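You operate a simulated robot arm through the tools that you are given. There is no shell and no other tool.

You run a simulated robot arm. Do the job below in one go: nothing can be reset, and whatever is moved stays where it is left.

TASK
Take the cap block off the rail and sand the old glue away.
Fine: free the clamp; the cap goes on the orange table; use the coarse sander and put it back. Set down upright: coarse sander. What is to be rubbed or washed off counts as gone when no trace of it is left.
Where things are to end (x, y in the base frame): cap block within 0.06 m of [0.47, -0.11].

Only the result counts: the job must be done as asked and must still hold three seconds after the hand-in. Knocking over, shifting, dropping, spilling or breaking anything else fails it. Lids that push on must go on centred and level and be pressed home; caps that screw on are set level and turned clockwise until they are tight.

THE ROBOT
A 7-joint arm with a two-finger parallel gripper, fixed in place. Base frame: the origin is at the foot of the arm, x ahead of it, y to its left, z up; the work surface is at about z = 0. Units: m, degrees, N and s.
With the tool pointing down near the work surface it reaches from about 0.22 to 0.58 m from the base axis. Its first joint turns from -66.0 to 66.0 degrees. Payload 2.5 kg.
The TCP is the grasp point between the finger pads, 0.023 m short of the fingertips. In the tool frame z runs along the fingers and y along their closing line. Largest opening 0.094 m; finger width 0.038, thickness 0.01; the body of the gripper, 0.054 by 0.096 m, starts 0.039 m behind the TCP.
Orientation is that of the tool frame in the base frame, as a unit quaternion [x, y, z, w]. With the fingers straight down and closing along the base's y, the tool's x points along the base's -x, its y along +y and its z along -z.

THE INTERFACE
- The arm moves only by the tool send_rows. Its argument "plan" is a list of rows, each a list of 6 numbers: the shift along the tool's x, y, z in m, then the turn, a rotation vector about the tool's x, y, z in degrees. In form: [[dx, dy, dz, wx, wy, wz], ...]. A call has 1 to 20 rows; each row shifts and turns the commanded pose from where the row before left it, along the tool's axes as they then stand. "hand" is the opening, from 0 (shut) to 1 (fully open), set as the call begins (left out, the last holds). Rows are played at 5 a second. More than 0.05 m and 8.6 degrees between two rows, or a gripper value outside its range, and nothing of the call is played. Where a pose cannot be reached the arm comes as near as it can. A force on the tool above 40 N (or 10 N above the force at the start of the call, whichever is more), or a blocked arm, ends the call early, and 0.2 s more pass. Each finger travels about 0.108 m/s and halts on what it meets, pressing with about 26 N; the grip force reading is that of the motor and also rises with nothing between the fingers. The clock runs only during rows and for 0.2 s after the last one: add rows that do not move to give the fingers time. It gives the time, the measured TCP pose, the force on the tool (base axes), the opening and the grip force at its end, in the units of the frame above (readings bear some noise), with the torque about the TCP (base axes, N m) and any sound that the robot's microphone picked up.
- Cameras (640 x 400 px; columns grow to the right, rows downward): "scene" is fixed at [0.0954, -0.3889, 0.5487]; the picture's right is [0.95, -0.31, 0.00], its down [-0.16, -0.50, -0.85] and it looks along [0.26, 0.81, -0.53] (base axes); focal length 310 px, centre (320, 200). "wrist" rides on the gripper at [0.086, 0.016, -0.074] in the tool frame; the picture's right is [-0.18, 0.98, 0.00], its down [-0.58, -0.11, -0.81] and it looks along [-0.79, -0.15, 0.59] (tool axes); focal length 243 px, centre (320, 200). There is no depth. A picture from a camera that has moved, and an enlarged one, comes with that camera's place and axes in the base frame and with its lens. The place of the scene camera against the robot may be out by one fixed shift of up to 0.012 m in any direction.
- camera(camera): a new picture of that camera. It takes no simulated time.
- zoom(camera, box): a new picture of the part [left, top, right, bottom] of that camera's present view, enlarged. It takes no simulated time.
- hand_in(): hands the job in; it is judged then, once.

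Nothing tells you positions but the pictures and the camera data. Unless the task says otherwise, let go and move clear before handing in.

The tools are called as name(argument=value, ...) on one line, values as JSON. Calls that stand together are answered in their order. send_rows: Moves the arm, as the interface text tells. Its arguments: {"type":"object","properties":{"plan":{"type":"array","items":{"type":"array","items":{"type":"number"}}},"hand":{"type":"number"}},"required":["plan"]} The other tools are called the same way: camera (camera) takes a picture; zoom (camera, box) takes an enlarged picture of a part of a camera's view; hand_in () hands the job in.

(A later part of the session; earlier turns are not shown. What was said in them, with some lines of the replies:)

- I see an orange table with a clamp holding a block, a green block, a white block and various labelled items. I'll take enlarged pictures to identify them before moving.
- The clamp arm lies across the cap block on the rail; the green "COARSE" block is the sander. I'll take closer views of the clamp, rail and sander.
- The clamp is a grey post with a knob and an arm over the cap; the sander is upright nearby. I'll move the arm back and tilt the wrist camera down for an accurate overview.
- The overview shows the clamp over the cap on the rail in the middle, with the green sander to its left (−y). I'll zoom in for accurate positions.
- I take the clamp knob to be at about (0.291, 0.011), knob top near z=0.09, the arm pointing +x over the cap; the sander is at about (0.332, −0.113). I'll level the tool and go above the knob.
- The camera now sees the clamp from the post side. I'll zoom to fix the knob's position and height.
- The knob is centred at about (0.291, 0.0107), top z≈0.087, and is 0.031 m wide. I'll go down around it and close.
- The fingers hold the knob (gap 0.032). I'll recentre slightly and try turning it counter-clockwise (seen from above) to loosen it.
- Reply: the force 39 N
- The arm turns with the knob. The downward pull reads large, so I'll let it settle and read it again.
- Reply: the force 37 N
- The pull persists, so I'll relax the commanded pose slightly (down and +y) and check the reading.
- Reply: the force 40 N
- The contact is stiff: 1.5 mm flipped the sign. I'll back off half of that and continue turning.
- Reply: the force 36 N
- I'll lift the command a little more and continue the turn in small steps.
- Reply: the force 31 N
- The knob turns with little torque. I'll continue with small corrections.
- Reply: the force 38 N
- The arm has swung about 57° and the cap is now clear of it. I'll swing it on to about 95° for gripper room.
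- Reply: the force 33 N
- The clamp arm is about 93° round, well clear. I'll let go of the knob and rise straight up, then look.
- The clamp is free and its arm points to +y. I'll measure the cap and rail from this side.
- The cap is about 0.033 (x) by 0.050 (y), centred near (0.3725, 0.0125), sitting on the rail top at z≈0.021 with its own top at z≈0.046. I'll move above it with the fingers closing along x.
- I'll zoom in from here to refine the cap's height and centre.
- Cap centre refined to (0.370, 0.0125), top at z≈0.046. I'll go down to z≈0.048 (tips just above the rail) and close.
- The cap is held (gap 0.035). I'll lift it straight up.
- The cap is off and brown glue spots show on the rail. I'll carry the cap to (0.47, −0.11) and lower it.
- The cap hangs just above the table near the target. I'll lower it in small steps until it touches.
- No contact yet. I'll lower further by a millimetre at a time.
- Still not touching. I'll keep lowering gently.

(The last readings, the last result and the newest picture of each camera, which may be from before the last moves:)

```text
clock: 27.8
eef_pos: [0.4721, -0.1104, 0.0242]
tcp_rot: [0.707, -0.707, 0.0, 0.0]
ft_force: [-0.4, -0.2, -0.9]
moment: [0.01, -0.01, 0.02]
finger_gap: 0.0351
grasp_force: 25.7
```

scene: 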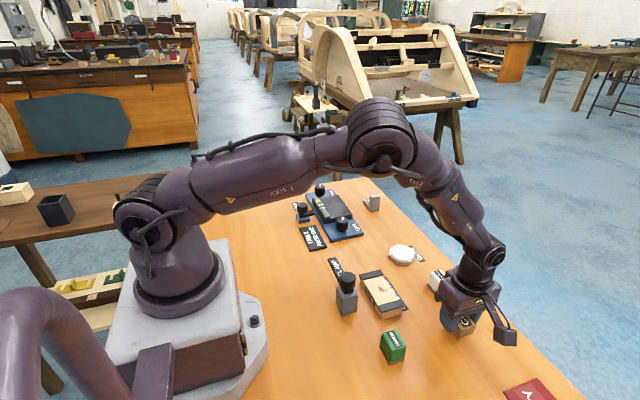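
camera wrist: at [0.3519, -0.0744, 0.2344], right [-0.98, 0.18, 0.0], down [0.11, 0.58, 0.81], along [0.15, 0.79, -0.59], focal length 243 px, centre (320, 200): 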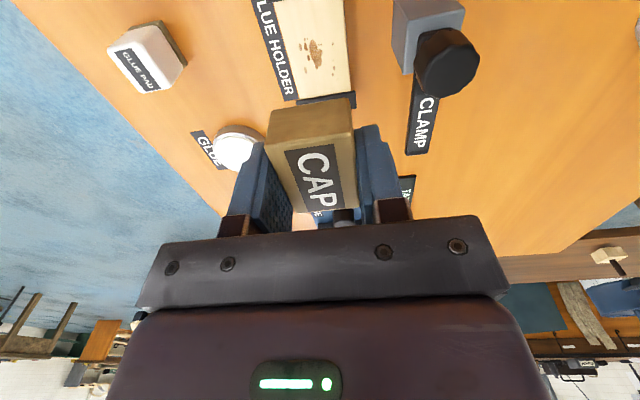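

send_rows(plan=[[0, 0, 0.0006, 0, 0, 0], [0, 0, 0, 0, 0, 0]])

send_rows(plan=[[0, 0, 0.0006, 0, 0, 0], [0, 0, 0, 0, 0, 0]])

zoom(camera="scene", box=[430, 300, 500, 350])

```text
clock: 28.4
eef_pos: [0.4724, -0.1099, 0.024]
tcp_rot: [0.707, -0.707, 0.0, 0.0]
ft_force: [-1.6, 0.5, 5.4]
moment: [0.04, 0.03, 0.02]
finger_gap: 0.0352
grasp_force: 26.0
```

```text
clock: 29.0
eef_pos: [0.4734, -0.1102, 0.0239]
tcp_rot: [0.707, -0.707, 0.001, -0.001]
ft_force: [-0.1, 1.5, 10.0]
moment: [0.04, 0.01, 0.02]
finger_gap: 0.0352
grasp_force: 26.3
```

```text
8.00 times, centred on (465, 325) of scene
camera zoom: at [0.0954, -0.3889, 0.5487], right [0.95, -0.31, 0.0], down [-0.16, -0.5, -0.85], along [0.26, 0.81, -0.53], focal length 2476 px, centre (-840, -800)
```

zoom: 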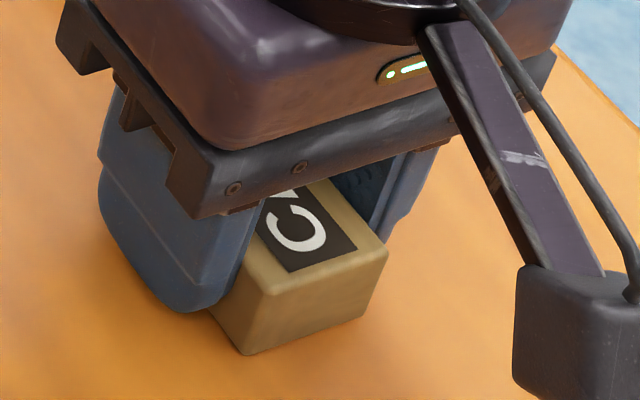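

The cap is resting on the table. I'll release it and rise clear.

send_rows(plan=[[0, 0, -0.0005, 0, 0, 0], [0, 0, 0, 0, 0, 0], [0, 0, 0, 0, 0, 0]], hand=0.65)

send_rows(plan=[[0, 0, -0.02, 0, 0, 0], [0, 0, -0.04, 0, 0, 0], [0, 0, -0.04, 0, 0, 0], [0, 0, -0.04, 0, 0, 0], [0, 0, -0.04, 0, 0, 0], [0, 0, 0, 0, 0, 0]])

camera(camera="wrist")

zoom(camera="scene", box=[340, 260, 500, 370])

```text
clock: 29.8
eef_pos: [0.4722, -0.1112, 0.0229]
tcp_rot: [-0.706, 0.708, 0.001, 0.001]
ft_force: [-0.7, 0.3, 6.1]
moment: [0.1, 0.01, -0.07]
finger_gap: 0.0608
grasp_force: 0.0
```

```text
clock: 31.2
eef_pos: [0.4731, -0.1093, 0.2046]
tcp_rot: [-0.707, 0.708, -0.001, -0.001]
ft_force: [0.2, 0.0, 0.0]
moment: [-0.03, 0.0, 0.01]
finger_gap: 0.0612
grasp_force: 0.1
```

```text
taken
camera wrist: at [0.4568, -0.1961, 0.28], right [-0.98, 0.18, 0.0], down [0.11, 0.58, 0.81], along [0.15, 0.79, -0.59], focal length 243 px, centre (320, 200)
```

wrist: 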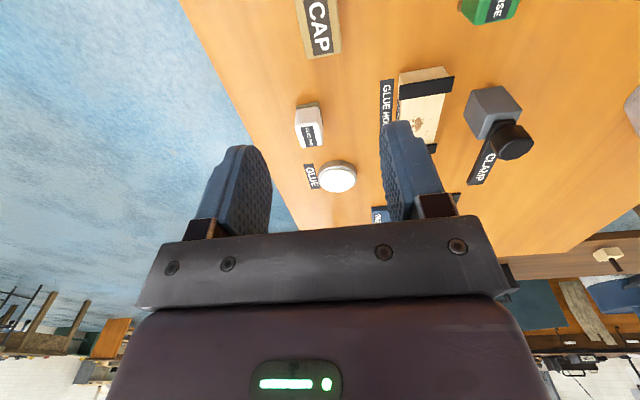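

```text
3.64 times, centred on (420, 315) of scene
camera zoom: at [0.0954, -0.3889, 0.5487], right [0.95, -0.31, 0.0], down [-0.16, -0.5, -0.85], along [0.26, 0.81, -0.53], focal length 1126 px, centre (-44, -218)
```

zoom: 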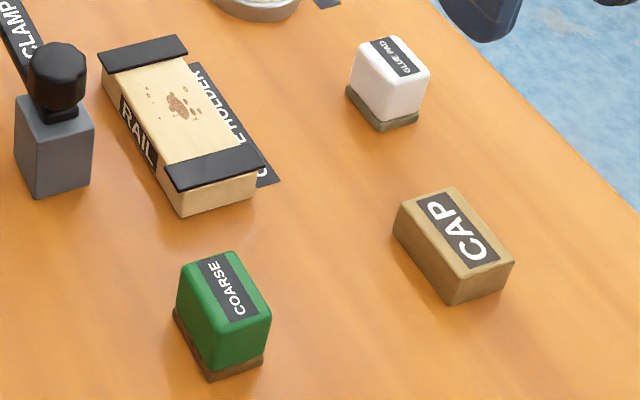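

The cap now stands flat at about (0.473, −0.110) on the table. Next I'll go above the green coarse sander and measure it.

send_rows(plan=[[0.0011, 0.03525, 0.011, 0, 0, 0], [0.0011, 0.03525, 0.011, 0, 0, 0], [0.0011, 0.03525, 0.011, 0, 0, 0], [0.0011, 0.03525, 0.011, 0, 0, 0], [0, 0, 0, 0, 0, 0], [0, 0, 0, 0, 0, 0]])

camera(camera="wrist")

zoom(camera="wrist", box=[240, 0, 400, 130])

zoom(camera="scene", box=[350, 300, 440, 370])

```text
clock: 32.6
eef_pos: [0.3309, -0.1168, 0.1598]
tcp_rot: [0.708, -0.707, 0.0, 0.0]
ft_force: [0.6, 0.5, 0.1]
moment: [0.01, 0.02, -0.01]
finger_gap: 0.061
grasp_force: 0.0
```

```text
taken
camera wrist: at [0.3139, -0.2028, 0.2344], right [-0.98, 0.18, 0.0], down [0.11, 0.58, 0.81], along [0.15, 0.79, -0.59], focal length 243 px, centre (320, 200)
```

wrist: 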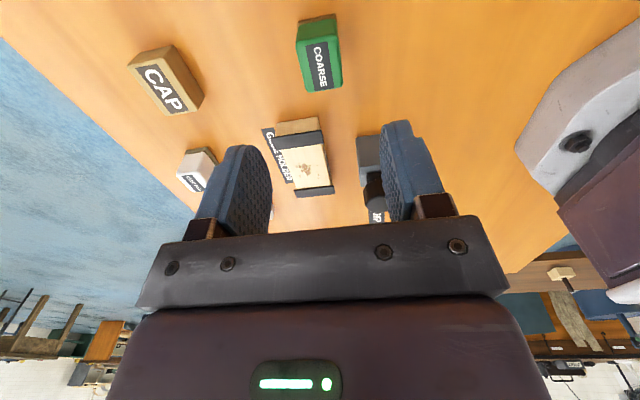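

```text
3.08 times, centred on (320, 65) of wrist
camera zoom: at [0.3139, -0.2028, 0.2344], right [-0.98, 0.18, 0.0], down [0.11, 0.58, 0.81], along [0.15, 0.79, -0.59], focal length 746 px, centre (320, 615)
```

zoom: 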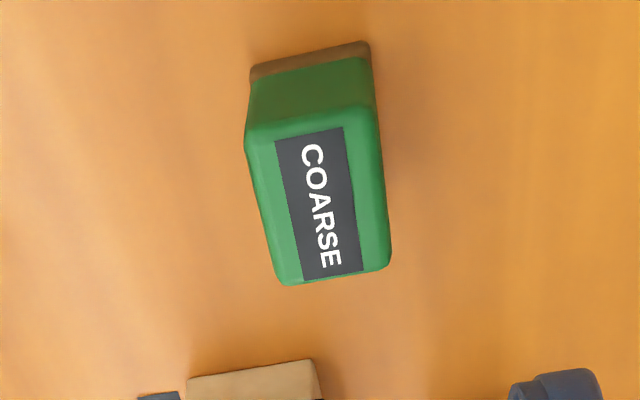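

```text
5.71 times, centred on (395, 335) of scene
camera zoom: at [0.0954, -0.3889, 0.5487], right [0.95, -0.31, 0.0], down [-0.16, -0.5, -0.85], along [0.26, 0.81, -0.53], focal length 1769 px, centre (-109, -571)
```

zoom: 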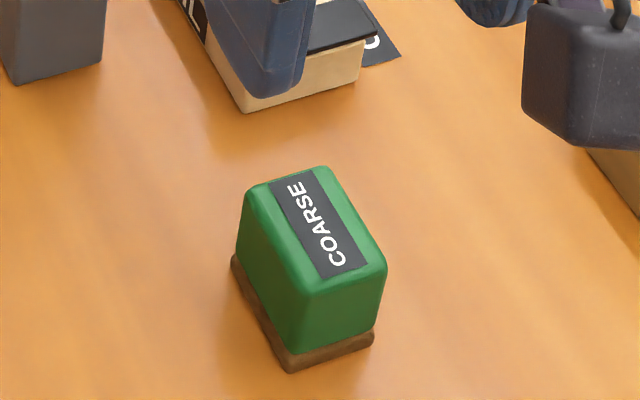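

The sander is about 0.032 × 0.038 × 0.045 tall, centred near (0.3295, −0.115). I'll go down and grip its body above the brown pad.

send_rows(plan=[[-0.002, 0.0012, 0.04, 0, 0, 0], [0, 0, 0.04, 0, 0, 0], [0, 0, 0.03, 0, 0, 0], [0, 0, 0.0138, 0, 0, 0], [0, 0, 0, 0, 0, 0]])

zoom(camera="scene", box=[350, 290, 440, 370])

camera(camera="wrist")

```text
clock: 33.8
eef_pos: [0.3306, -0.1135, 0.0351]
tcp_rot: [0.707, -0.707, 0.0, 0.0]
ft_force: [0.1, -0.1, -0.6]
moment: [0.0, 0.01, -0.01]
finger_gap: 0.0611
grasp_force: 0.1
```

```text
5.00 times, centred on (395, 330) of scene
camera zoom: at [0.0954, -0.3889, 0.5487], right [0.95, -0.31, 0.0], down [-0.16, -0.5, -0.85], along [0.26, 0.81, -0.53], focal length 1548 px, centre (-55, -450)
```

zoom: 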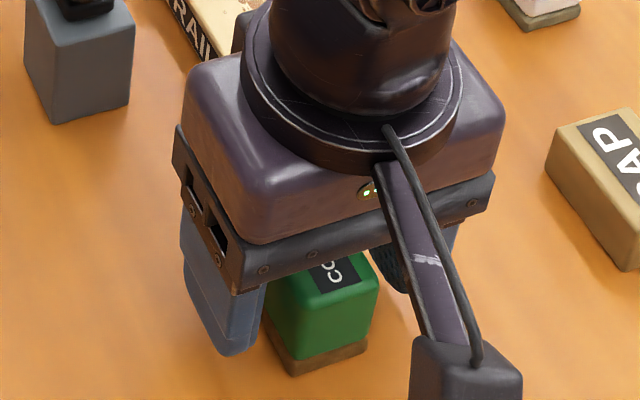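

```text
taken
camera wrist: at [0.3142, -0.1993, 0.1103], right [-0.98, 0.18, 0.0], down [0.11, 0.58, 0.81], along [0.15, 0.79, -0.59], focal length 243 px, centre (320, 200)
```

wrist: 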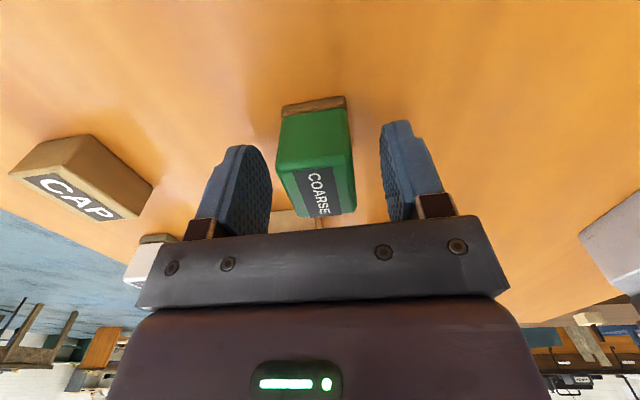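

The fingers straddle the sander evenly. I'll close on it.

send_rows(plan=[[0, 0, 0, 0, 0, 0], [0, 0, 0, 0, 0, 0], [0, 0, 0, 0, 0, 0]], hand=0)

send_rows(plan=[[0, 0, -0.005, 0, 0, 0], [0, 0, -0.02, 0, 0, 0], [0, 0, -0.035, 0, 0, 0], [0, 0, -0.03, 0, 0, 0], [0, 0, 0, 0, 0, 0]])

camera(camera="wrist")

zoom(camera="scene", box=[340, 260, 450, 370])

```text
clock: 34.6
eef_pos: [0.3303, -0.1121, 0.0349]
tcp_rot: [0.707, -0.707, 0.0, 0.0]
ft_force: [-1.0, 0.2, -0.2]
moment: [0.01, 0.0, -0.03]
finger_gap: 0.0314
grasp_force: 26.5
```

```text
clock: 35.8
eef_pos: [0.3314, -0.1123, 0.1248]
tcp_rot: [-0.706, 0.708, 0.0, -0.001]
ft_force: [0.0, -0.5, -0.6]
moment: [0.02, 0.04, -0.03]
finger_gap: 0.0314
grasp_force: 25.4
```

```text
taken
camera wrist: at [0.315, -0.199, 0.1998], right [-0.98, 0.18, 0.0], down [0.11, 0.58, 0.81], along [0.15, 0.79, -0.59], focal length 243 px, centre (320, 200)
```

wrist: 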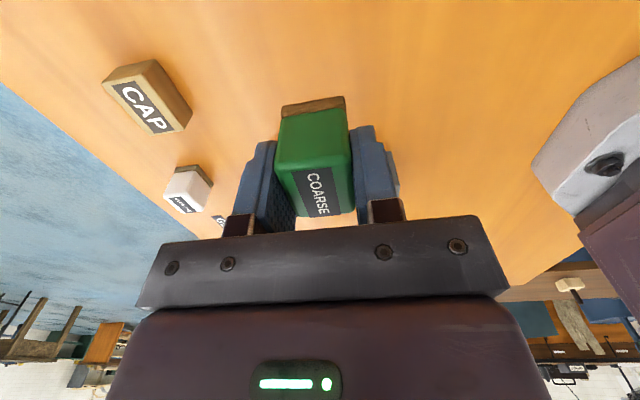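

```text
3.64 times, centred on (395, 315) of scene
camera zoom: at [0.0954, -0.3889, 0.5487], right [0.95, -0.31, 0.0], down [-0.16, -0.5, -0.85], along [0.26, 0.81, -0.53], focal length 1126 px, centre (47, -218)
```

zoom: 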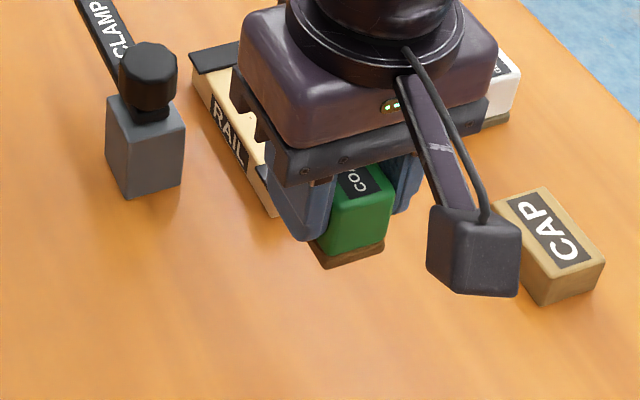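

The sander is held firmly upright. I'll bring it over the rail and stop above it to look at the glue marks.

send_rows(plan=[[0, 0, -0.03, 0, 0, 0], [-0.0315, -0.0098, 0, 0, 0, 0], [-0.0315, -0.0098, 0, 0, 0, 0], [-0.0315, -0.0098, 0, 0, 0, 0], [-0.0315, -0.0098, 0, 0, 0, 0], [0, 0, 0, 0, 0, 0], [0, 0, 0, 0, 0, 0]])

zoom(camera="scene", box=[355, 265, 415, 325])

camera(camera="wrist")

```text
clock: 37.4
eef_pos: [0.3693, 0.0149, 0.1531]
tcp_rot: [0.707, -0.707, 0.0, 0.0]
ft_force: [-0.3, 0.3, -0.5]
moment: [-0.01, 0.02, 0.02]
finger_gap: 0.0312
grasp_force: 25.8
```

```text
6.67 times, centred on (385, 295) of scene
camera zoom: at [0.0954, -0.3889, 0.5487], right [0.95, -0.31, 0.0], down [-0.16, -0.5, -0.85], along [0.26, 0.81, -0.53], focal length 2063 px, centre (-113, -433)
```

zoom: 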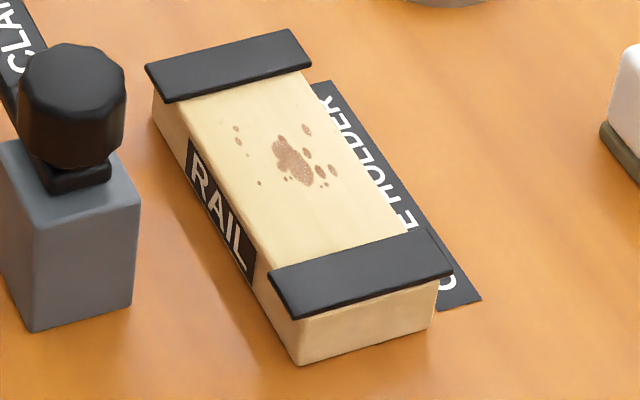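

```text
taken
camera wrist: at [0.354, -0.0722, 0.2289], right [-0.98, 0.18, 0.0], down [0.11, 0.58, 0.81], along [0.15, 0.79, -0.59], focal length 243 px, centre (320, 200)
```

wrist: 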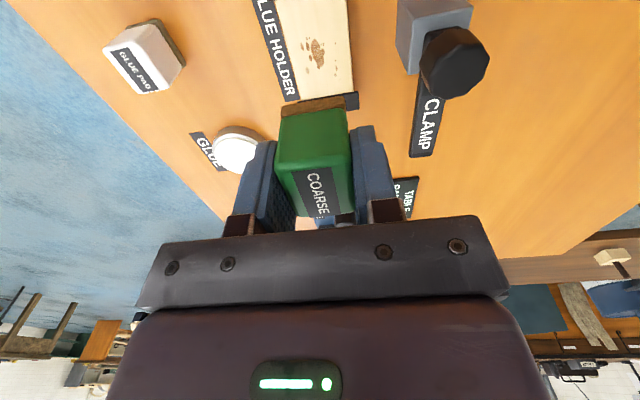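

The glue spots span roughly x 0.356–0.386, y 0–0.033 on the rail top. I'll lower the sander onto them until I feel contact.

send_rows(plan=[[0, -0.001, 0.035, 0, 0, 0], [0, 0, 0.035, 0, 0, 0], [0, 0, 0.015, 0, 0, 0], [0, 0, 0.003, 0, 0, 0], [0, 0, 0.002, 0, 0, 0], [0, 0, 0, 0, 0, 0]])

send_rows(plan=[[0, 0, 0.001, 0, 0, 0], [0, 0, 0, 0, 0, 0]])

zoom(camera="scene", box=[345, 255, 425, 335])

```text
clock: 38.8
eef_pos: [0.3704, 0.0144, 0.0656]
tcp_rot: [-0.707, 0.708, 0.0, 0.0]
ft_force: [0.1, -0.4, -0.2]
moment: [0.03, 0.04, 0.02]
finger_gap: 0.0315
grasp_force: 26.1
```

```text
clock: 39.4
eef_pos: [0.3685, 0.0138, 0.0641]
tcp_rot: [-0.707, 0.707, 0.0, 0.0]
ft_force: [-0.1, 0.8, -0.4]
moment: [0.02, 0.01, 0.01]
finger_gap: 0.0314
grasp_force: 26.2
```

```text
5.00 times, centred on (385, 295) of scene
camera zoom: at [0.0954, -0.3889, 0.5487], right [0.95, -0.31, 0.0], down [-0.16, -0.5, -0.85], along [0.26, 0.81, -0.53], focal length 1548 px, centre (-5, -275)
```

zoom: 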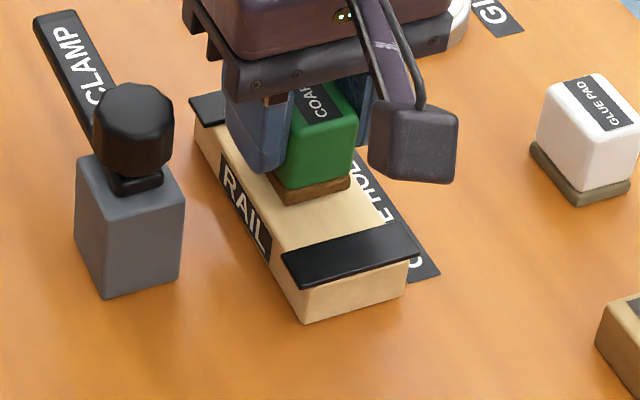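

The sander is a few millimetres above the rail. I'll keep lowering in 1 mm steps until contact.

send_rows(plan=[[0, 0, 0.001, 0, 0, 0], [0, 0, 0.001, 0, 0, 0], [0, 0, 0, 0, 0, 0]])

send_rows(plan=[[0, 0, 0.001, 0, 0, 0], [0, 0, 0, 0, 0, 0]])

send_rows(plan=[[0, 0, 0.0007, 0, 0, 0], [0, 0, 0, 0, 0, 0]])

```text
clock: 40.2
eef_pos: [0.371, 0.0138, 0.0607]
tcp_rot: [0.708, -0.707, 0.0, -0.001]
ft_force: [0.6, 0.2, -1.0]
moment: [-0.03, 0.02, 0.0]
finger_gap: 0.0315
grasp_force: 25.7
```

```text
clock: 40.8
eef_pos: [0.37, 0.0142, 0.0612]
tcp_rot: [-0.706, 0.708, -0.001, -0.001]
ft_force: [-0.6, 1.2, -0.1]
moment: [0.03, 0.0, 0.0]
finger_gap: 0.0313
grasp_force: 26.1
```

```text
clock: 41.4
eef_pos: [0.3699, 0.0143, 0.0599]
tcp_rot: [0.708, -0.706, 0.0, 0.0]
ft_force: [0.3, 0.0, -0.4]
moment: [0.0, -0.02, 0.0]
finger_gap: 0.0311
grasp_force: 26.5
```

send_rows(plan=[[0, 0, 0.0007, 0, 0, 0], [0, 0, 0, 0, 0, 0]])

send_rows(plan=[[0, 0, 0.0007, 0, 0, 0], [0, 0, 0, 0, 0, 0]])

zoom(camera="scene", box=[345, 255, 425, 335])

```text
clock: 42.0
eef_pos: [0.3704, 0.0134, 0.061]
tcp_rot: [-0.707, 0.707, -0.001, 0.0]
ft_force: [-0.8, -0.1, -0.5]
moment: [0.02, 0.02, 0.02]
finger_gap: 0.0316
grasp_force: 25.9
```

```text
clock: 42.6
eef_pos: [0.3706, 0.0137, 0.0597]
tcp_rot: [-0.707, 0.707, 0.0, 0.0]
ft_force: [-1.0, 0.0, -0.4]
moment: [-0.01, 0.02, 0.01]
finger_gap: 0.0314
grasp_force: 25.9
```

```text
5.00 times, centred on (385, 295) of scene
camera zoom: at [0.0954, -0.3889, 0.5487], right [0.95, -0.31, 0.0], down [-0.16, -0.5, -0.85], along [0.26, 0.81, -0.53], focal length 1548 px, centre (-5, -275)
```

zoom: 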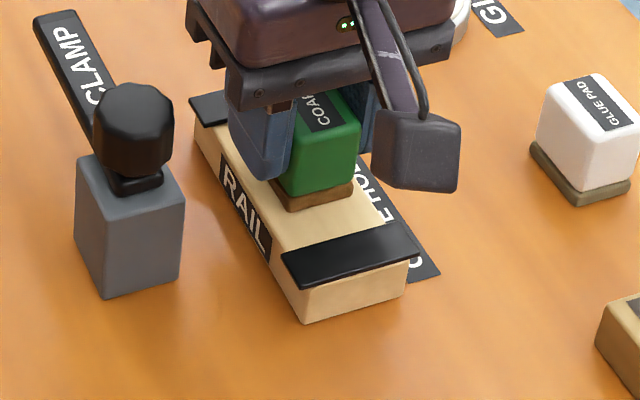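

send_rows(plan=[[0, 0, 0.0007, 0, 0, 0], [0, 0, 0, 0, 0, 0]])

send_rows(plan=[[0, 0, 0.0007, 0, 0, 0], [0, 0, 0, 0, 0, 0]])

send_rows(plan=[[0, 0, 0.0007, 0, 0, 0], [0, 0, 0, 0, 0, 0]])

```text
clock: 43.2
eef_pos: [0.3715, 0.0134, 0.0584]
tcp_rot: [-0.707, 0.707, 0.0, 0.001]
ft_force: [0.0, -1.6, 10.3]
moment: [-0.09, 0.07, -0.02]
finger_gap: 0.0314
grasp_force: 26.0
```

```text
clock: 43.8
eef_pos: [0.3704, 0.0142, 0.0587]
tcp_rot: [-0.707, 0.707, 0.001, 0.001]
ft_force: [-4.8, -2.4, 23.7]
moment: [-0.1, 0.13, 0.0]
finger_gap: 0.0311
grasp_force: 25.4
```

```text
clock: 44.4
eef_pos: [0.3717, 0.0141, 0.0581]
tcp_rot: [-0.707, 0.707, 0.0, 0.001]
ft_force: [-0.4, -3.9, 22.4]
moment: [-0.12, 0.03, -0.03]
finger_gap: 0.0315
grasp_force: 25.7
```

The sander is pressing on the rail at about 22 N. I'll ease off to roughly 10 N and begin short strokes along the rail.

send_rows(plan=[[0, 0, -0.0008, 0, 0, 0], [-0.005, 0, 0, 0, 0, 0], [-0.005, 0, 0, 0, 0, 0], [0.005, 0, 0, 0, 0, 0], [0.005, 0, 0, 0, 0, 0], [0.005, 0, 0, 0, 0, 0], [0.005, 0, 0, 0, 0, 0], [-0.005, 0, 0, 0, 0, 0], [-0.005, 0, 0, 0, 0, 0], [0, 0, 0, 0, 0, 0]])

zoom(camera="scene", box=[345, 255, 425, 335])

```text
clock: 46.6
eef_pos: [0.3715, 0.0133, 0.0581]
tcp_rot: [-0.706, 0.708, -0.002, -0.001]
ft_force: [-0.8, -6.1, 17.3]
moment: [-0.12, 0.01, 0.0]
finger_gap: 0.0311
grasp_force: 26.2
```

```text
5.00 times, centred on (385, 295) of scene
camera zoom: at [0.0953, -0.3889, 0.5487], right [0.95, -0.31, 0.0], down [-0.16, -0.5, -0.85], along [0.26, 0.81, -0.53], focal length 1548 px, centre (-5, -275)
```

zoom: 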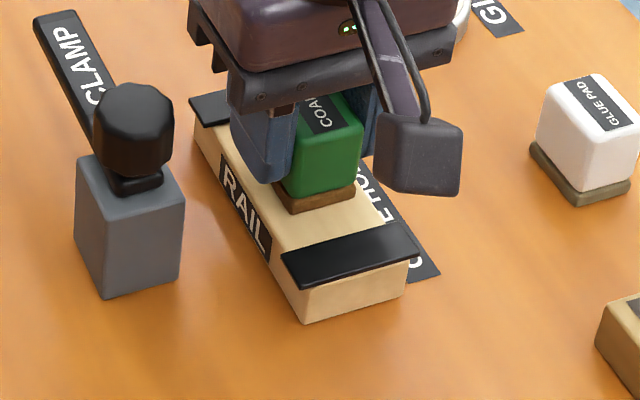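

Strokes go smoothly and the rail stays put. I'll sand with passes at slightly different x to cover all of the spots.

send_rows(plan=[[0, 0.004, 0, 0, 0, 0], [-0.01, 0, 0, 0, 0, 0], [0.01, 0, 0, 0, 0, 0], [0.01, 0, 0, 0, 0, 0], [-0.01, 0, 0, 0, 0, 0], [0, -0.004, 0, 0, 0, 0], [-0.01, 0, 0, 0, 0, 0], [0.01, 0, 0, 0, 0, 0], [0.01, 0, 0, 0, 0, 0], [-0.01, 0, 0, 0, 0, 0], [0, -0.004, 0, 0, 0, 0], [-0.01, 0, 0, 0, 0, 0], [0.01, 0, 0, 0, 0, 0], [0.01, 0, 0, 0, 0, 0], [-0.01, 0, 0, 0, 0, 0], [0, 0.004, 0, 0, 0, 0], [0, 0, 0, 0, 0, 0]])

zoom(camera="scene", box=[345, 255, 425, 335])

```text
clock: 50.2
eef_pos: [0.3727, 0.0144, 0.0567]
tcp_rot: [0.707, -0.707, 0.001, -0.001]
ft_force: [4.8, -0.3, 12.2]
moment: [0.02, -0.02, -0.01]
finger_gap: 0.0313
grasp_force: 25.9
```

```text
5.00 times, centred on (385, 295) of scene
camera zoom: at [0.0954, -0.3889, 0.5487], right [0.95, -0.31, 0.0], down [-0.16, -0.5, -0.85], along [0.26, 0.81, -0.53], focal length 1548 px, centre (-5, -275)
```

zoom: 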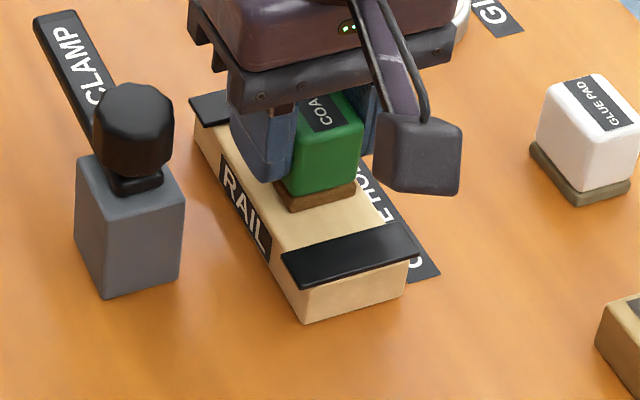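

I'll lift the sander and look at how much glue is left.

send_rows(plan=[[0, 0, -0.005, 0, 0, 0], [0, 0, -0.03, 0, 0, 0], [0, 0, -0.04, 0, 0, 0], [0, 0, -0.02, 0, 0, 0], [0, 0, 0, 0, 0, 0]])

zoom(camera="scene", box=[355, 265, 415, 325])

zoom(camera="wrist", box=[230, 0, 390, 220])

```text
clock: 51.4
eef_pos: [0.371, 0.0106, 0.1506]
tcp_rot: [0.707, -0.707, -0.001, 0.0]
ft_force: [0.0, -0.2, -0.4]
moment: [-0.02, -0.02, -0.02]
finger_gap: 0.0312
grasp_force: 26.1
```

```text
6.67 times, centred on (385, 295) of scene
camera zoom: at [0.0954, -0.3889, 0.5487], right [0.95, -0.31, 0.0], down [-0.16, -0.5, -0.85], along [0.26, 0.81, -0.53], focal length 2063 px, centre (-113, -433)
```

zoom: 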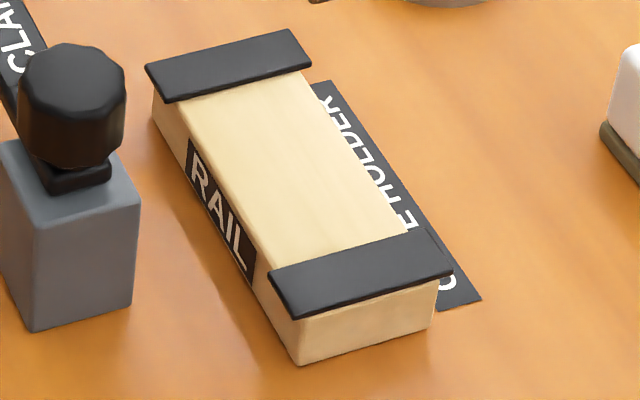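

```text
1.82 times, centred on (310, 110) of wrist
camera zoom: at [0.3545, -0.075, 0.227], right [-0.98, 0.18, 0.0], down [0.11, 0.58, 0.81], along [0.15, 0.79, -0.59], focal length 441 px, centre (338, 364)
```

zoom: 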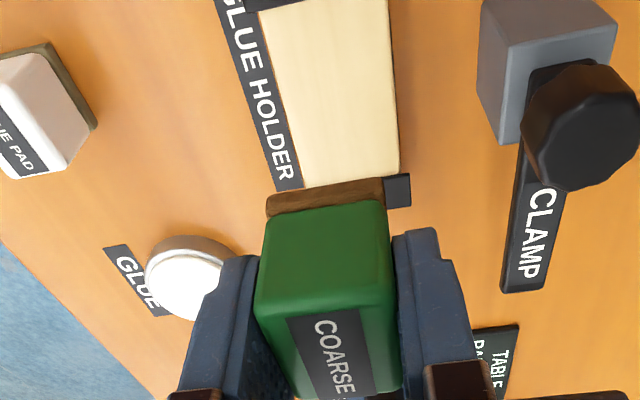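

The rail looks clean. I'll check it at higher magnification for faint traces.

zoom(camera="scene", box=[370, 270, 400, 300])

zoom(camera="wrist", box=[285, 0, 335, 70])

```text
13.33 times, centred on (385, 285) of scene
camera zoom: at [0.0954, -0.3889, 0.5487], right [0.95, -0.31, 0.0], down [-0.16, -0.5, -0.85], along [0.26, 0.81, -0.53], focal length 4127 px, centre (-547, -933)
```

zoom: 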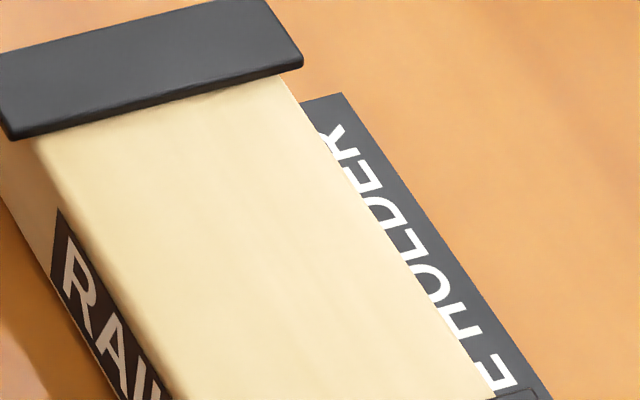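

```text
5.71 times, centred on (310, 35) of wrist
camera zoom: at [0.3545, -0.075, 0.227], right [-0.98, 0.18, 0.0], down [0.11, 0.58, 0.81], along [0.15, 0.79, -0.59], focal length 1386 px, centre (377, 1143)
```

zoom: 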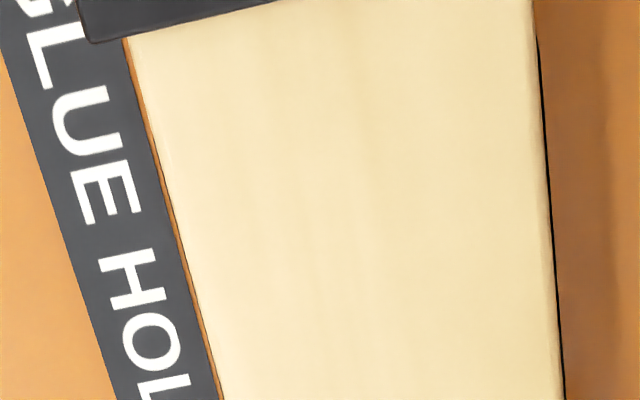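

No trace visible. For certainty I'll do one more light set of strokes over the same area before putting the sander back.

send_rows(plan=[[0, 0, 0.04, 0, 0, 0], [0, 0, 0.035, 0, 0, 0], [0, 0, 0.015, 0, 0, 0], [0, 0, 0.003, 0, 0, 0], [0, 0, 0.002, 0, 0, 0], [0, 0.006, 0, 0, 0, 0], [-0.01, 0, 0, 0, 0, 0], [0.01, 0, 0, 0, 0, 0], [0.01, 0, 0, 0, 0, 0], [-0.01, 0, 0, 0, 0, 0], [0, -0.006, 0, 0, 0, 0], [-0.01, 0, 0, 0, 0, 0], [0.01, 0, 0, 0, 0, 0], [0.01, 0, 0, 0, 0, 0], [-0.01, 0, 0, 0, 0, 0], [0, -0.006, 0, 0, 0, 0], [-0.01, 0, 0, 0, 0, 0], [0.01, 0, 0, 0, 0, 0], [0.01, 0, 0, 0, 0, 0], [-0.01, 0, 0, 0, 0, 0]])

zoom(camera="scene", box=[345, 255, 425, 335])

```text
clock: 55.6
eef_pos: [0.3785, 0.0139, 0.0589]
tcp_rot: [0.707, -0.707, 0.0, 0.0]
ft_force: [0.1, 0.4, -0.2]
moment: [0.0, 0.0, -0.02]
finger_gap: 0.0315
grasp_force: 25.9
```

```text
5.00 times, centred on (385, 295) of scene
camera zoom: at [0.0954, -0.389, 0.5487], right [0.95, -0.31, 0.0], down [-0.16, -0.5, -0.85], along [0.26, 0.81, -0.53], focal length 1548 px, centre (-5, -275)
```

zoom: 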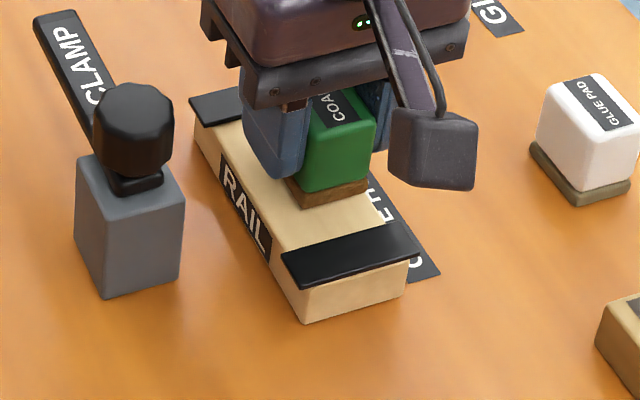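

This pass was not pressing (zero force). I'll lower until contact shows again.

send_rows(plan=[[0, 0.006, 0.0007, 0, 0, 0], [0, 0, 0, 0, 0, 0]])

send_rows(plan=[[0, 0, 0.0007, 0, 0, 0], [0, 0, 0, 0, 0, 0]])

```text
clock: 56.2
eef_pos: [0.3715, 0.0126, 0.0568]
tcp_rot: [-0.707, 0.707, -0.001, 0.001]
ft_force: [-0.3, 0.1, -1.6]
moment: [0.01, 0.01, -0.04]
finger_gap: 0.0313
grasp_force: 26.1
```

```text
clock: 56.8
eef_pos: [0.3709, 0.0127, 0.0571]
tcp_rot: [0.708, -0.707, 0.0, 0.0]
ft_force: [-0.6, -0.7, 4.5]
moment: [0.03, 0.03, -0.02]
finger_gap: 0.0312
grasp_force: 25.8
```

Contact at 4.5 N. I'll press slightly more and repeat the strokes.

send_rows(plan=[[0, 0, 0.0005, 0, 0, 0], [0, 0.005, 0, 0, 0, 0], [-0.01, 0, 0, 0, 0, 0], [0.01, 0, 0, 0, 0, 0], [0.01, 0, 0, 0, 0, 0], [-0.01, 0, 0, 0, 0, 0], [0, -0.005, 0, 0, 0, 0], [-0.01, 0, 0, 0, 0, 0], [0.01, 0, 0, 0, 0, 0], [0.01, 0, 0, 0, 0, 0], [-0.01, 0, 0, 0, 0, 0], [0, -0.005, 0, 0, 0, 0], [-0.01, 0, 0, 0, 0, 0], [0.01, 0, 0, 0, 0, 0], [0.01, 0, 0, 0, 0, 0], [-0.01, 0, 0, 0, 0, 0], [0, 0.005, 0, 0, 0, 0], [0, 0, 0, 0, 0, 0]])

send_rows(plan=[[0, 0, -0.005, 0, 0, 0], [0, 0, -0.03, 0, 0, 0], [0, 0, -0.04, 0, 0, 0], [0, 0, -0.02, 0, 0, 0], [0, 0, 0, 0, 0, 0]])

zoom(camera="scene", box=[355, 265, 415, 325])

zoom(camera="wrist", box=[230, 0, 390, 220])

```text
clock: 58.2
eef_pos: [0.3667, 0.005, 0.0557]
tcp_rot: [-0.707, 0.707, -0.003, -0.001]
ft_force: [-2.5, -0.6, 9.4]
moment: [0.14, 0.05, 0.01]
finger_gap: 0.0312
grasp_force: 26.4
stopped in row 6: the force on the tool passed its limit at 42 N (the readings are from after the stop); the commanded pose is now the measured one
```

```text
clock: 59.4
eef_pos: [0.3663, 0.0057, 0.1523]
tcp_rot: [-0.707, 0.708, -0.002, -0.002]
ft_force: [0.4, 0.8, -0.5]
moment: [-0.03, -0.03, -0.02]
finger_gap: 0.0312
grasp_force: 26.3
```

```text
6.67 times, centred on (385, 295) of scene
camera zoom: at [0.0954, -0.3889, 0.5487], right [0.95, -0.31, 0.0], down [-0.16, -0.5, -0.85], along [0.26, 0.81, -0.53], focal length 2063 px, centre (-113, -433)
```

zoom: 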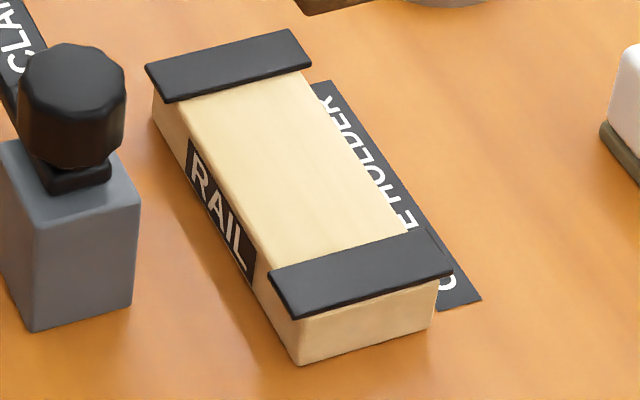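

```text
1.82 times, centred on (310, 110) of wrist
camera zoom: at [0.3491, -0.08, 0.2279], right [-0.98, 0.19, 0.0], down [0.11, 0.58, 0.8], along [0.15, 0.79, -0.59], focal length 441 px, centre (338, 364)
```

zoom: 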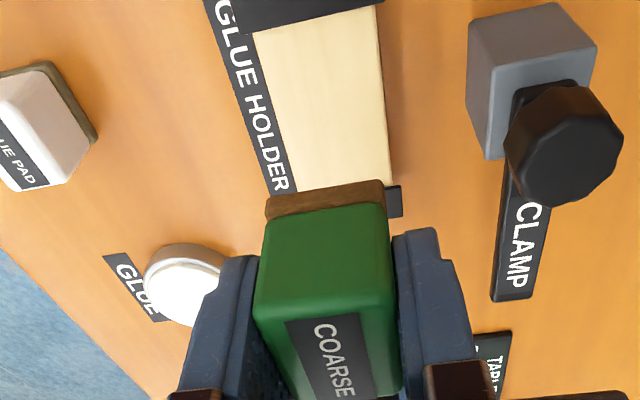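

The rail is clean and has not moved; the extra pass stopped on a force limit, which did no harm. I'll carry the sander back over its starting spot.

send_rows(plan=[[0.0297, 0.009, 0, 0, 0, 0], [0.0297, 0.009, 0, 0, 0, 0], [0.0297, 0.009, 0, 0, 0, 0], [0.0297, 0.009, 0, 0, 0, 0], [0, 0, 0, 0, 0, 0], [0, 0, 0, 0, 0, 0]])

zoom(camera="scene", box=[355, 265, 415, 325])

zoom(camera="wrist", box=[230, 60, 390, 260])

```text
clock: 60.8
eef_pos: [0.3314, -0.1122, 0.1491]
tcp_rot: [0.707, -0.707, 0.002, 0.001]
ft_force: [0.3, 0.1, -0.2]
moment: [0.02, 0.03, -0.02]
finger_gap: 0.0314
grasp_force: 25.4
```

```text
6.67 times, centred on (385, 295) of scene
camera zoom: at [0.0954, -0.3889, 0.5487], right [0.95, -0.31, 0.0], down [-0.16, -0.5, -0.85], along [0.26, 0.81, -0.53], focal length 2063 px, centre (-113, -433)
```

zoom: 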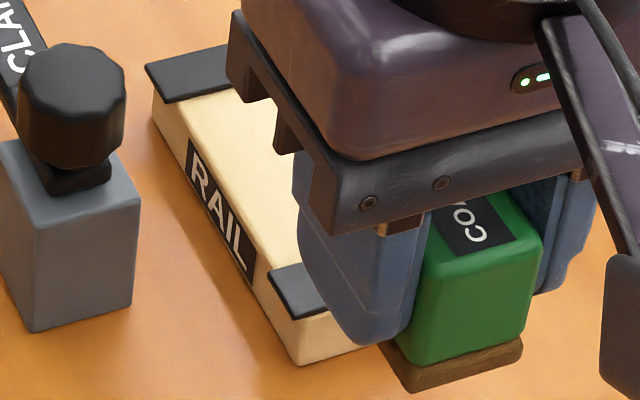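

```text
2.00 times, centred on (310, 160) of wrist
camera zoom: at [0.3139, -0.1988, 0.2252], right [-0.98, 0.19, 0.0], down [0.11, 0.58, 0.8], along [0.15, 0.79, -0.59], focal length 485 px, centre (340, 280)
```

zoom: 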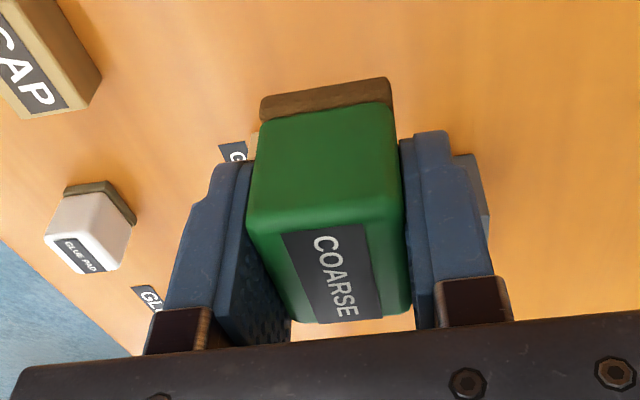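

The sander hangs straight over its old place. I'll lower it until it touches the table.

send_rows(plan=[[0, 0.001, 0.04, 0, 0, 0], [0, 0, 0.04, 0, 0, 0], [0, 0, 0.02, 0, 0, 0], [0, 0, 0.008, 0, 0, 0], [0, 0, 0.003, 0, 0, 0], [0, 0, 0, 0, 0, 0]])

send_rows(plan=[[0, 0, 0.001, 0, 0, 0], [0, 0, 0.001, 0, 0, 0], [0, 0, 0, 0, 0, 0]])

zoom(camera="scene", box=[355, 310, 435, 370])

```text
clock: 62.2
eef_pos: [0.3315, -0.1127, 0.0377]
tcp_rot: [0.707, -0.707, 0.002, 0.002]
ft_force: [0.1, -0.6, 0.4]
moment: [-0.02, 0.0, 0.0]
finger_gap: 0.0311
grasp_force: 26.2
```

```text
clock: 63.0
eef_pos: [0.331, -0.1139, 0.0378]
tcp_rot: [-0.706, 0.708, -0.002, -0.001]
ft_force: [0.9, -0.2, -0.4]
moment: [-0.02, -0.01, 0.01]
finger_gap: 0.031
grasp_force: 26.7
```

```text
6.67 times, centred on (395, 340) of scene
camera zoom: at [0.0954, -0.3889, 0.5487], right [0.95, -0.31, 0.0], down [-0.16, -0.5, -0.85], along [0.26, 0.81, -0.53], focal length 2063 px, centre (-180, -733)
```

zoom: 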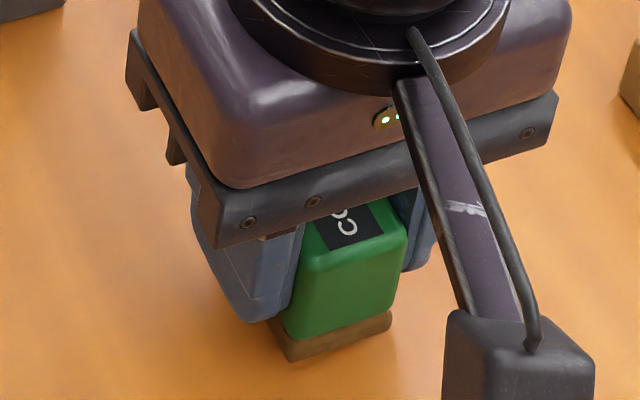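

send_rows(plan=[[0, 0, 0.001, 0, 0, 0], [0, 0, 0.0005, 0, 0, 0], [0, 0, 0, 0, 0, 0]])

send_rows(plan=[[0, 0, 0.0007, 0, 0, 0], [0, 0, 0, 0, 0, 0]])

send_rows(plan=[[0, 0, 0.0007, 0, 0, 0], [0, 0, 0, 0, 0, 0]])

```text
clock: 63.8
eef_pos: [0.3309, -0.1141, 0.035]
tcp_rot: [-0.706, 0.708, -0.003, -0.001]
ft_force: [0.0, -1.4, -0.2]
moment: [-0.01, -0.02, 0.0]
finger_gap: 0.0313
grasp_force: 26.0
```

```text
clock: 64.4
eef_pos: [0.3302, -0.1143, 0.0351]
tcp_rot: [-0.707, 0.708, -0.003, -0.001]
ft_force: [-0.8, -0.1, -0.5]
moment: [0.02, 0.0, -0.04]
finger_gap: 0.0314
grasp_force: 25.7
```

```text
clock: 65.0
eef_pos: [0.3297, -0.1149, 0.0353]
tcp_rot: [-0.706, 0.708, -0.001, -0.001]
ft_force: [-0.7, 0.7, 0.1]
moment: [0.01, 0.02, -0.01]
finger_gap: 0.0313
grasp_force: 26.2
```

The sander is close to the table but not yet touching. I'll continue in sub-millimetre steps.

send_rows(plan=[[0, 0, 0.0007, 0, 0, 0], [0, 0, 0, 0, 0, 0]])

send_rows(plan=[[0, 0, 0.0007, 0, 0, 0], [0, 0, 0, 0, 0, 0]])

zoom(camera="scene", box=[355, 310, 435, 370])

```text
clock: 65.6
eef_pos: [0.3289, -0.1124, 0.0348]
tcp_rot: [-0.707, 0.708, -0.002, 0.0]
ft_force: [0.0, -0.1, -0.5]
moment: [0.0, 0.02, -0.01]
finger_gap: 0.0314
grasp_force: 25.8
```

```text
clock: 66.2
eef_pos: [0.3301, -0.1136, 0.0341]
tcp_rot: [-0.707, 0.708, -0.003, -0.001]
ft_force: [0.9, 0.0, -0.3]
moment: [0.0, 0.04, 0.0]
finger_gap: 0.0313
grasp_force: 26.0
```

```text
6.67 times, centred on (395, 340) of scene
camera zoom: at [0.0954, -0.3889, 0.5487], right [0.95, -0.31, 0.0], down [-0.16, -0.5, -0.85], along [0.26, 0.81, -0.53], focal length 2063 px, centre (-180, -733)
```

zoom: 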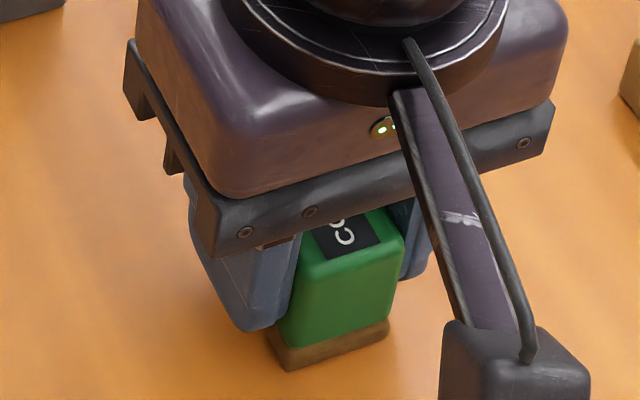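

send_rows(plan=[[0, 0, 0.0006, 0, 0, 0], [0, 0, 0, 0, 0, 0]])

send_rows(plan=[[0, 0, 0.0006, 0, 0, 0], [0, 0, 0, 0, 0, 0]])

send_rows(plan=[[0, 0, 0.0006, 0, 0, 0], [0, 0, 0, 0, 0, 0]])

```text
clock: 66.8
eef_pos: [0.3304, -0.1131, 0.0349]
tcp_rot: [-0.706, 0.708, -0.003, -0.001]
ft_force: [0.4, 0.1, -0.6]
moment: [-0.01, 0.01, 0.01]
finger_gap: 0.0312
grasp_force: 25.7
```

```text
clock: 67.4
eef_pos: [0.3307, -0.1138, 0.0332]
tcp_rot: [-0.707, 0.708, -0.002, -0.001]
ft_force: [0.3, 0.1, -0.8]
moment: [0.0, 0.0, -0.01]
finger_gap: 0.0314
grasp_force: 26.3
```

```text
clock: 68.0
eef_pos: [0.3321, -0.1142, 0.0329]
tcp_rot: [-0.707, 0.707, -0.003, -0.001]
ft_force: [-0.5, 0.7, -0.1]
moment: [-0.01, 0.01, -0.01]
finger_gap: 0.0312
grasp_force: 25.7
```

send_rows(plan=[[0, 0, 0.0006, 0, 0, 0], [0, 0, 0, 0, 0, 0]])

send_rows(plan=[[0, 0, 0.0006, 0, 0, 0], [0, 0, 0, 0, 0, 0]])

zoom(camera="scene", box=[355, 310, 435, 370])

```text
clock: 68.6
eef_pos: [0.3295, -0.1156, 0.0327]
tcp_rot: [-0.706, 0.708, -0.003, -0.001]
ft_force: [-2.3, -0.9, 16.0]
moment: [0.25, 0.15, 0.03]
finger_gap: 0.0315
grasp_force: 25.9
```

```text
clock: 69.3
eef_pos: [0.3302, -0.1142, 0.0318]
tcp_rot: [-0.706, 0.708, -0.003, -0.001]
ft_force: [-3.4, 0.5, 8.4]
moment: [0.19, 0.11, 0.02]
finger_gap: 0.0314
grasp_force: 26.0
stopped in row 2: the force on the tool passed its limit at 41 N (the readings are from after the stop); the commanded pose is now the measured one
```

```text
6.67 times, centred on (395, 340) of scene
camera zoom: at [0.0954, -0.3889, 0.5487], right [0.95, -0.31, 0.0], down [-0.16, -0.5, -0.85], along [0.26, 0.81, -0.53], focal length 2063 px, centre (-180, -733)
```

zoom: 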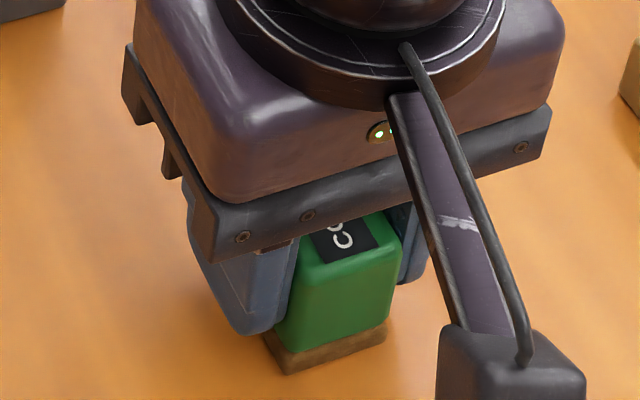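

The sander is down on the table at its old place. I'll release it and rise clear.

send_rows(plan=[[0, 0, 0, 0, 0, 0], [0, 0, 0, 0, 0, 0], [0, 0, 0, 0, 0, 0]], hand=0.65)

send_rows(plan=[[0, 0, -0.02, 0, 0, 0], [0, 0, -0.04, 0, 0, 0], [0, 0, -0.04, 0, 0, 0], [0, 0, -0.04, 0, 0, 0], [0, 0, -0.04, 0, 0, 0], [0, 0, -0.04, 0, 0, 0], [0, 0, 0, 0, 0, 0]])

camera(camera="scene")

zoom(camera="scene", box=[340, 260, 500, 370])

camera(camera="wrist")

```text
clock: 70.1
eef_pos: [0.3301, -0.1144, 0.0323]
tcp_rot: [-0.706, 0.708, -0.004, -0.001]
ft_force: [0.0, 0.0, -0.5]
moment: [0.02, 0.02, -0.02]
finger_gap: 0.061
grasp_force: 0.1
```

```text
clock: 71.7
eef_pos: [0.3295, -0.1119, 0.2519]
tcp_rot: [-0.706, 0.708, -0.003, -0.001]
ft_force: [0.3, 0.3, 0.2]
moment: [0.0, 0.01, -0.01]
finger_gap: 0.0612
grasp_force: 0.1
```

```text
taken
```

scene: 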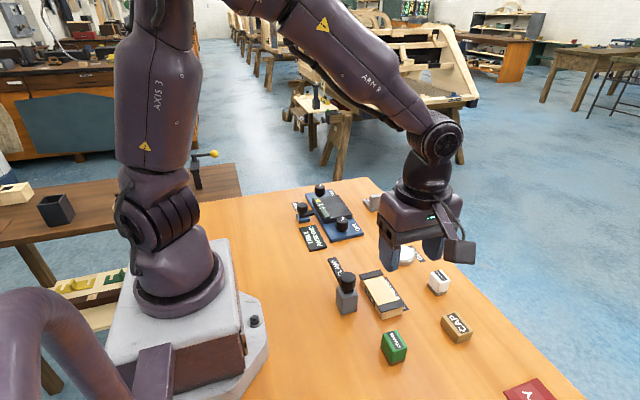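

```text
3.64 times, centred on (420, 315) of scene
camera zoom: at [0.0954, -0.3889, 0.5487], right [0.95, -0.31, 0.0], down [-0.16, -0.5, -0.85], along [0.26, 0.81, -0.53], focal length 1126 px, centre (-44, -218)
```

zoom: 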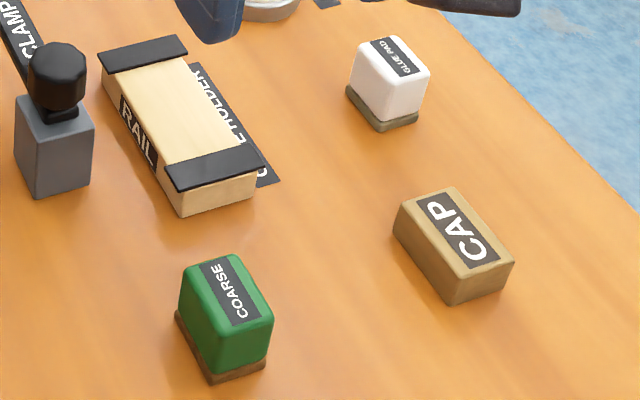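

```text
taken
camera wrist: at [0.313, -0.198, 0.3268], right [-0.98, 0.19, 0.0], down [0.11, 0.59, 0.8], along [0.15, 0.79, -0.6], focal length 243 px, centre (320, 200)
```

wrist: 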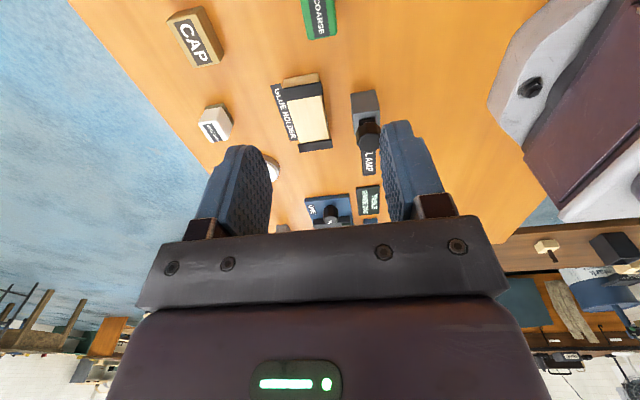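

The sander stands upright where it was, and the cap is on the table at the target. I'll check the rail once more for traces and the sander for tilt.

zoom(camera="scene", box=[365, 268, 405, 308])

zoom(camera="wrist", box=[270, 70, 340, 155])

zoom(camera="scene", box=[370, 320, 420, 370])

```text
10.00 times, centred on (385, 288) of scene
camera zoom: at [0.0954, -0.3889, 0.5487], right [0.95, -0.31, 0.0], down [-0.16, -0.5, -0.85], along [0.26, 0.81, -0.53], focal length 3095 px, centre (-330, -680)
```

zoom: 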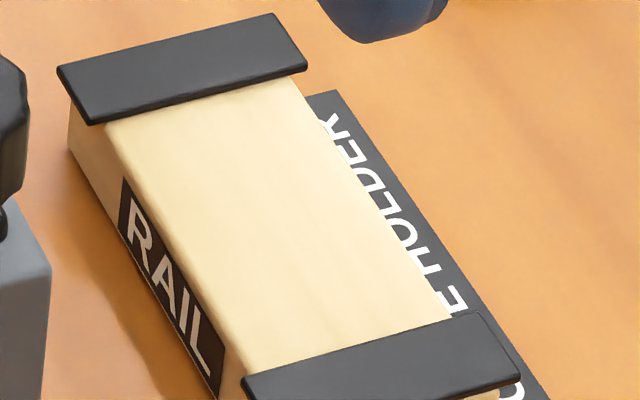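

```text
4.71 times, centred on (305, 112) of wrist
camera zoom: at [0.313, -0.198, 0.3268], right [-0.98, 0.19, 0.0], down [0.11, 0.59, 0.8], along [0.15, 0.79, -0.6], focal length 1142 px, centre (391, 612)
```

zoom: 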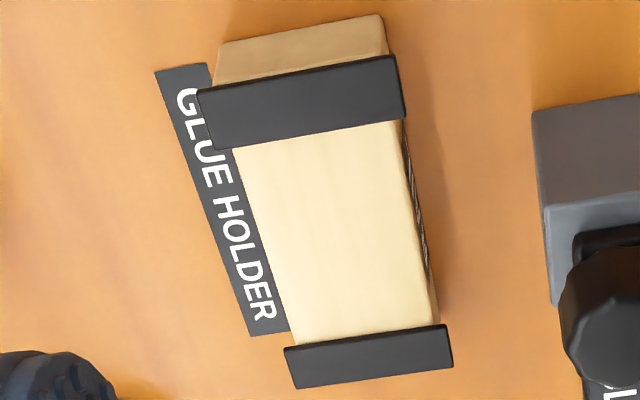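

```text
8.00 times, centred on (395, 345) of scene
camera zoom: at [0.0954, -0.3889, 0.5487], right [0.95, -0.31, 0.0], down [-0.16, -0.5, -0.85], along [0.26, 0.81, -0.53], focal length 2476 px, centre (-280, -960)
```

zoom: 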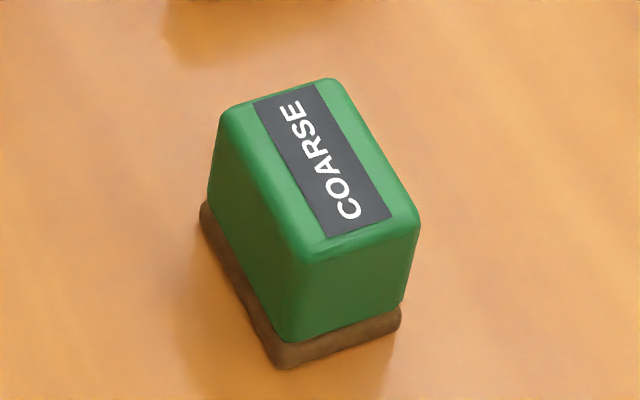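

The rail is clean, the cap sits at about (0.473, −0.110), the sander stands upright in its place, the clamp is free and the arm is clear. I'm handing in.

hand_in()

```text
The job is handed in.
```

I took the cap block off the rail, sanded the old glue off the rail top, and handed the job in.

- **Clamp:** I turned its knob counter-clockwise until the arm had swung about 93°, pointing away from the rail. I left it open.
- **Cap block:** It sits flat on the orange table at about (0.473, −0.110), within about 5 mm of the target.
- **Glue:** Enlarged pictures from both cameras show no trace left on the rail top. I did not look at the underside of the cap.
- **Coarse sander:** It is back upright on its original spot, within about 2 mm.

An extra sanding pass stopped early when the force limit tripped. The spots were already gone by then, and the rail did not move.
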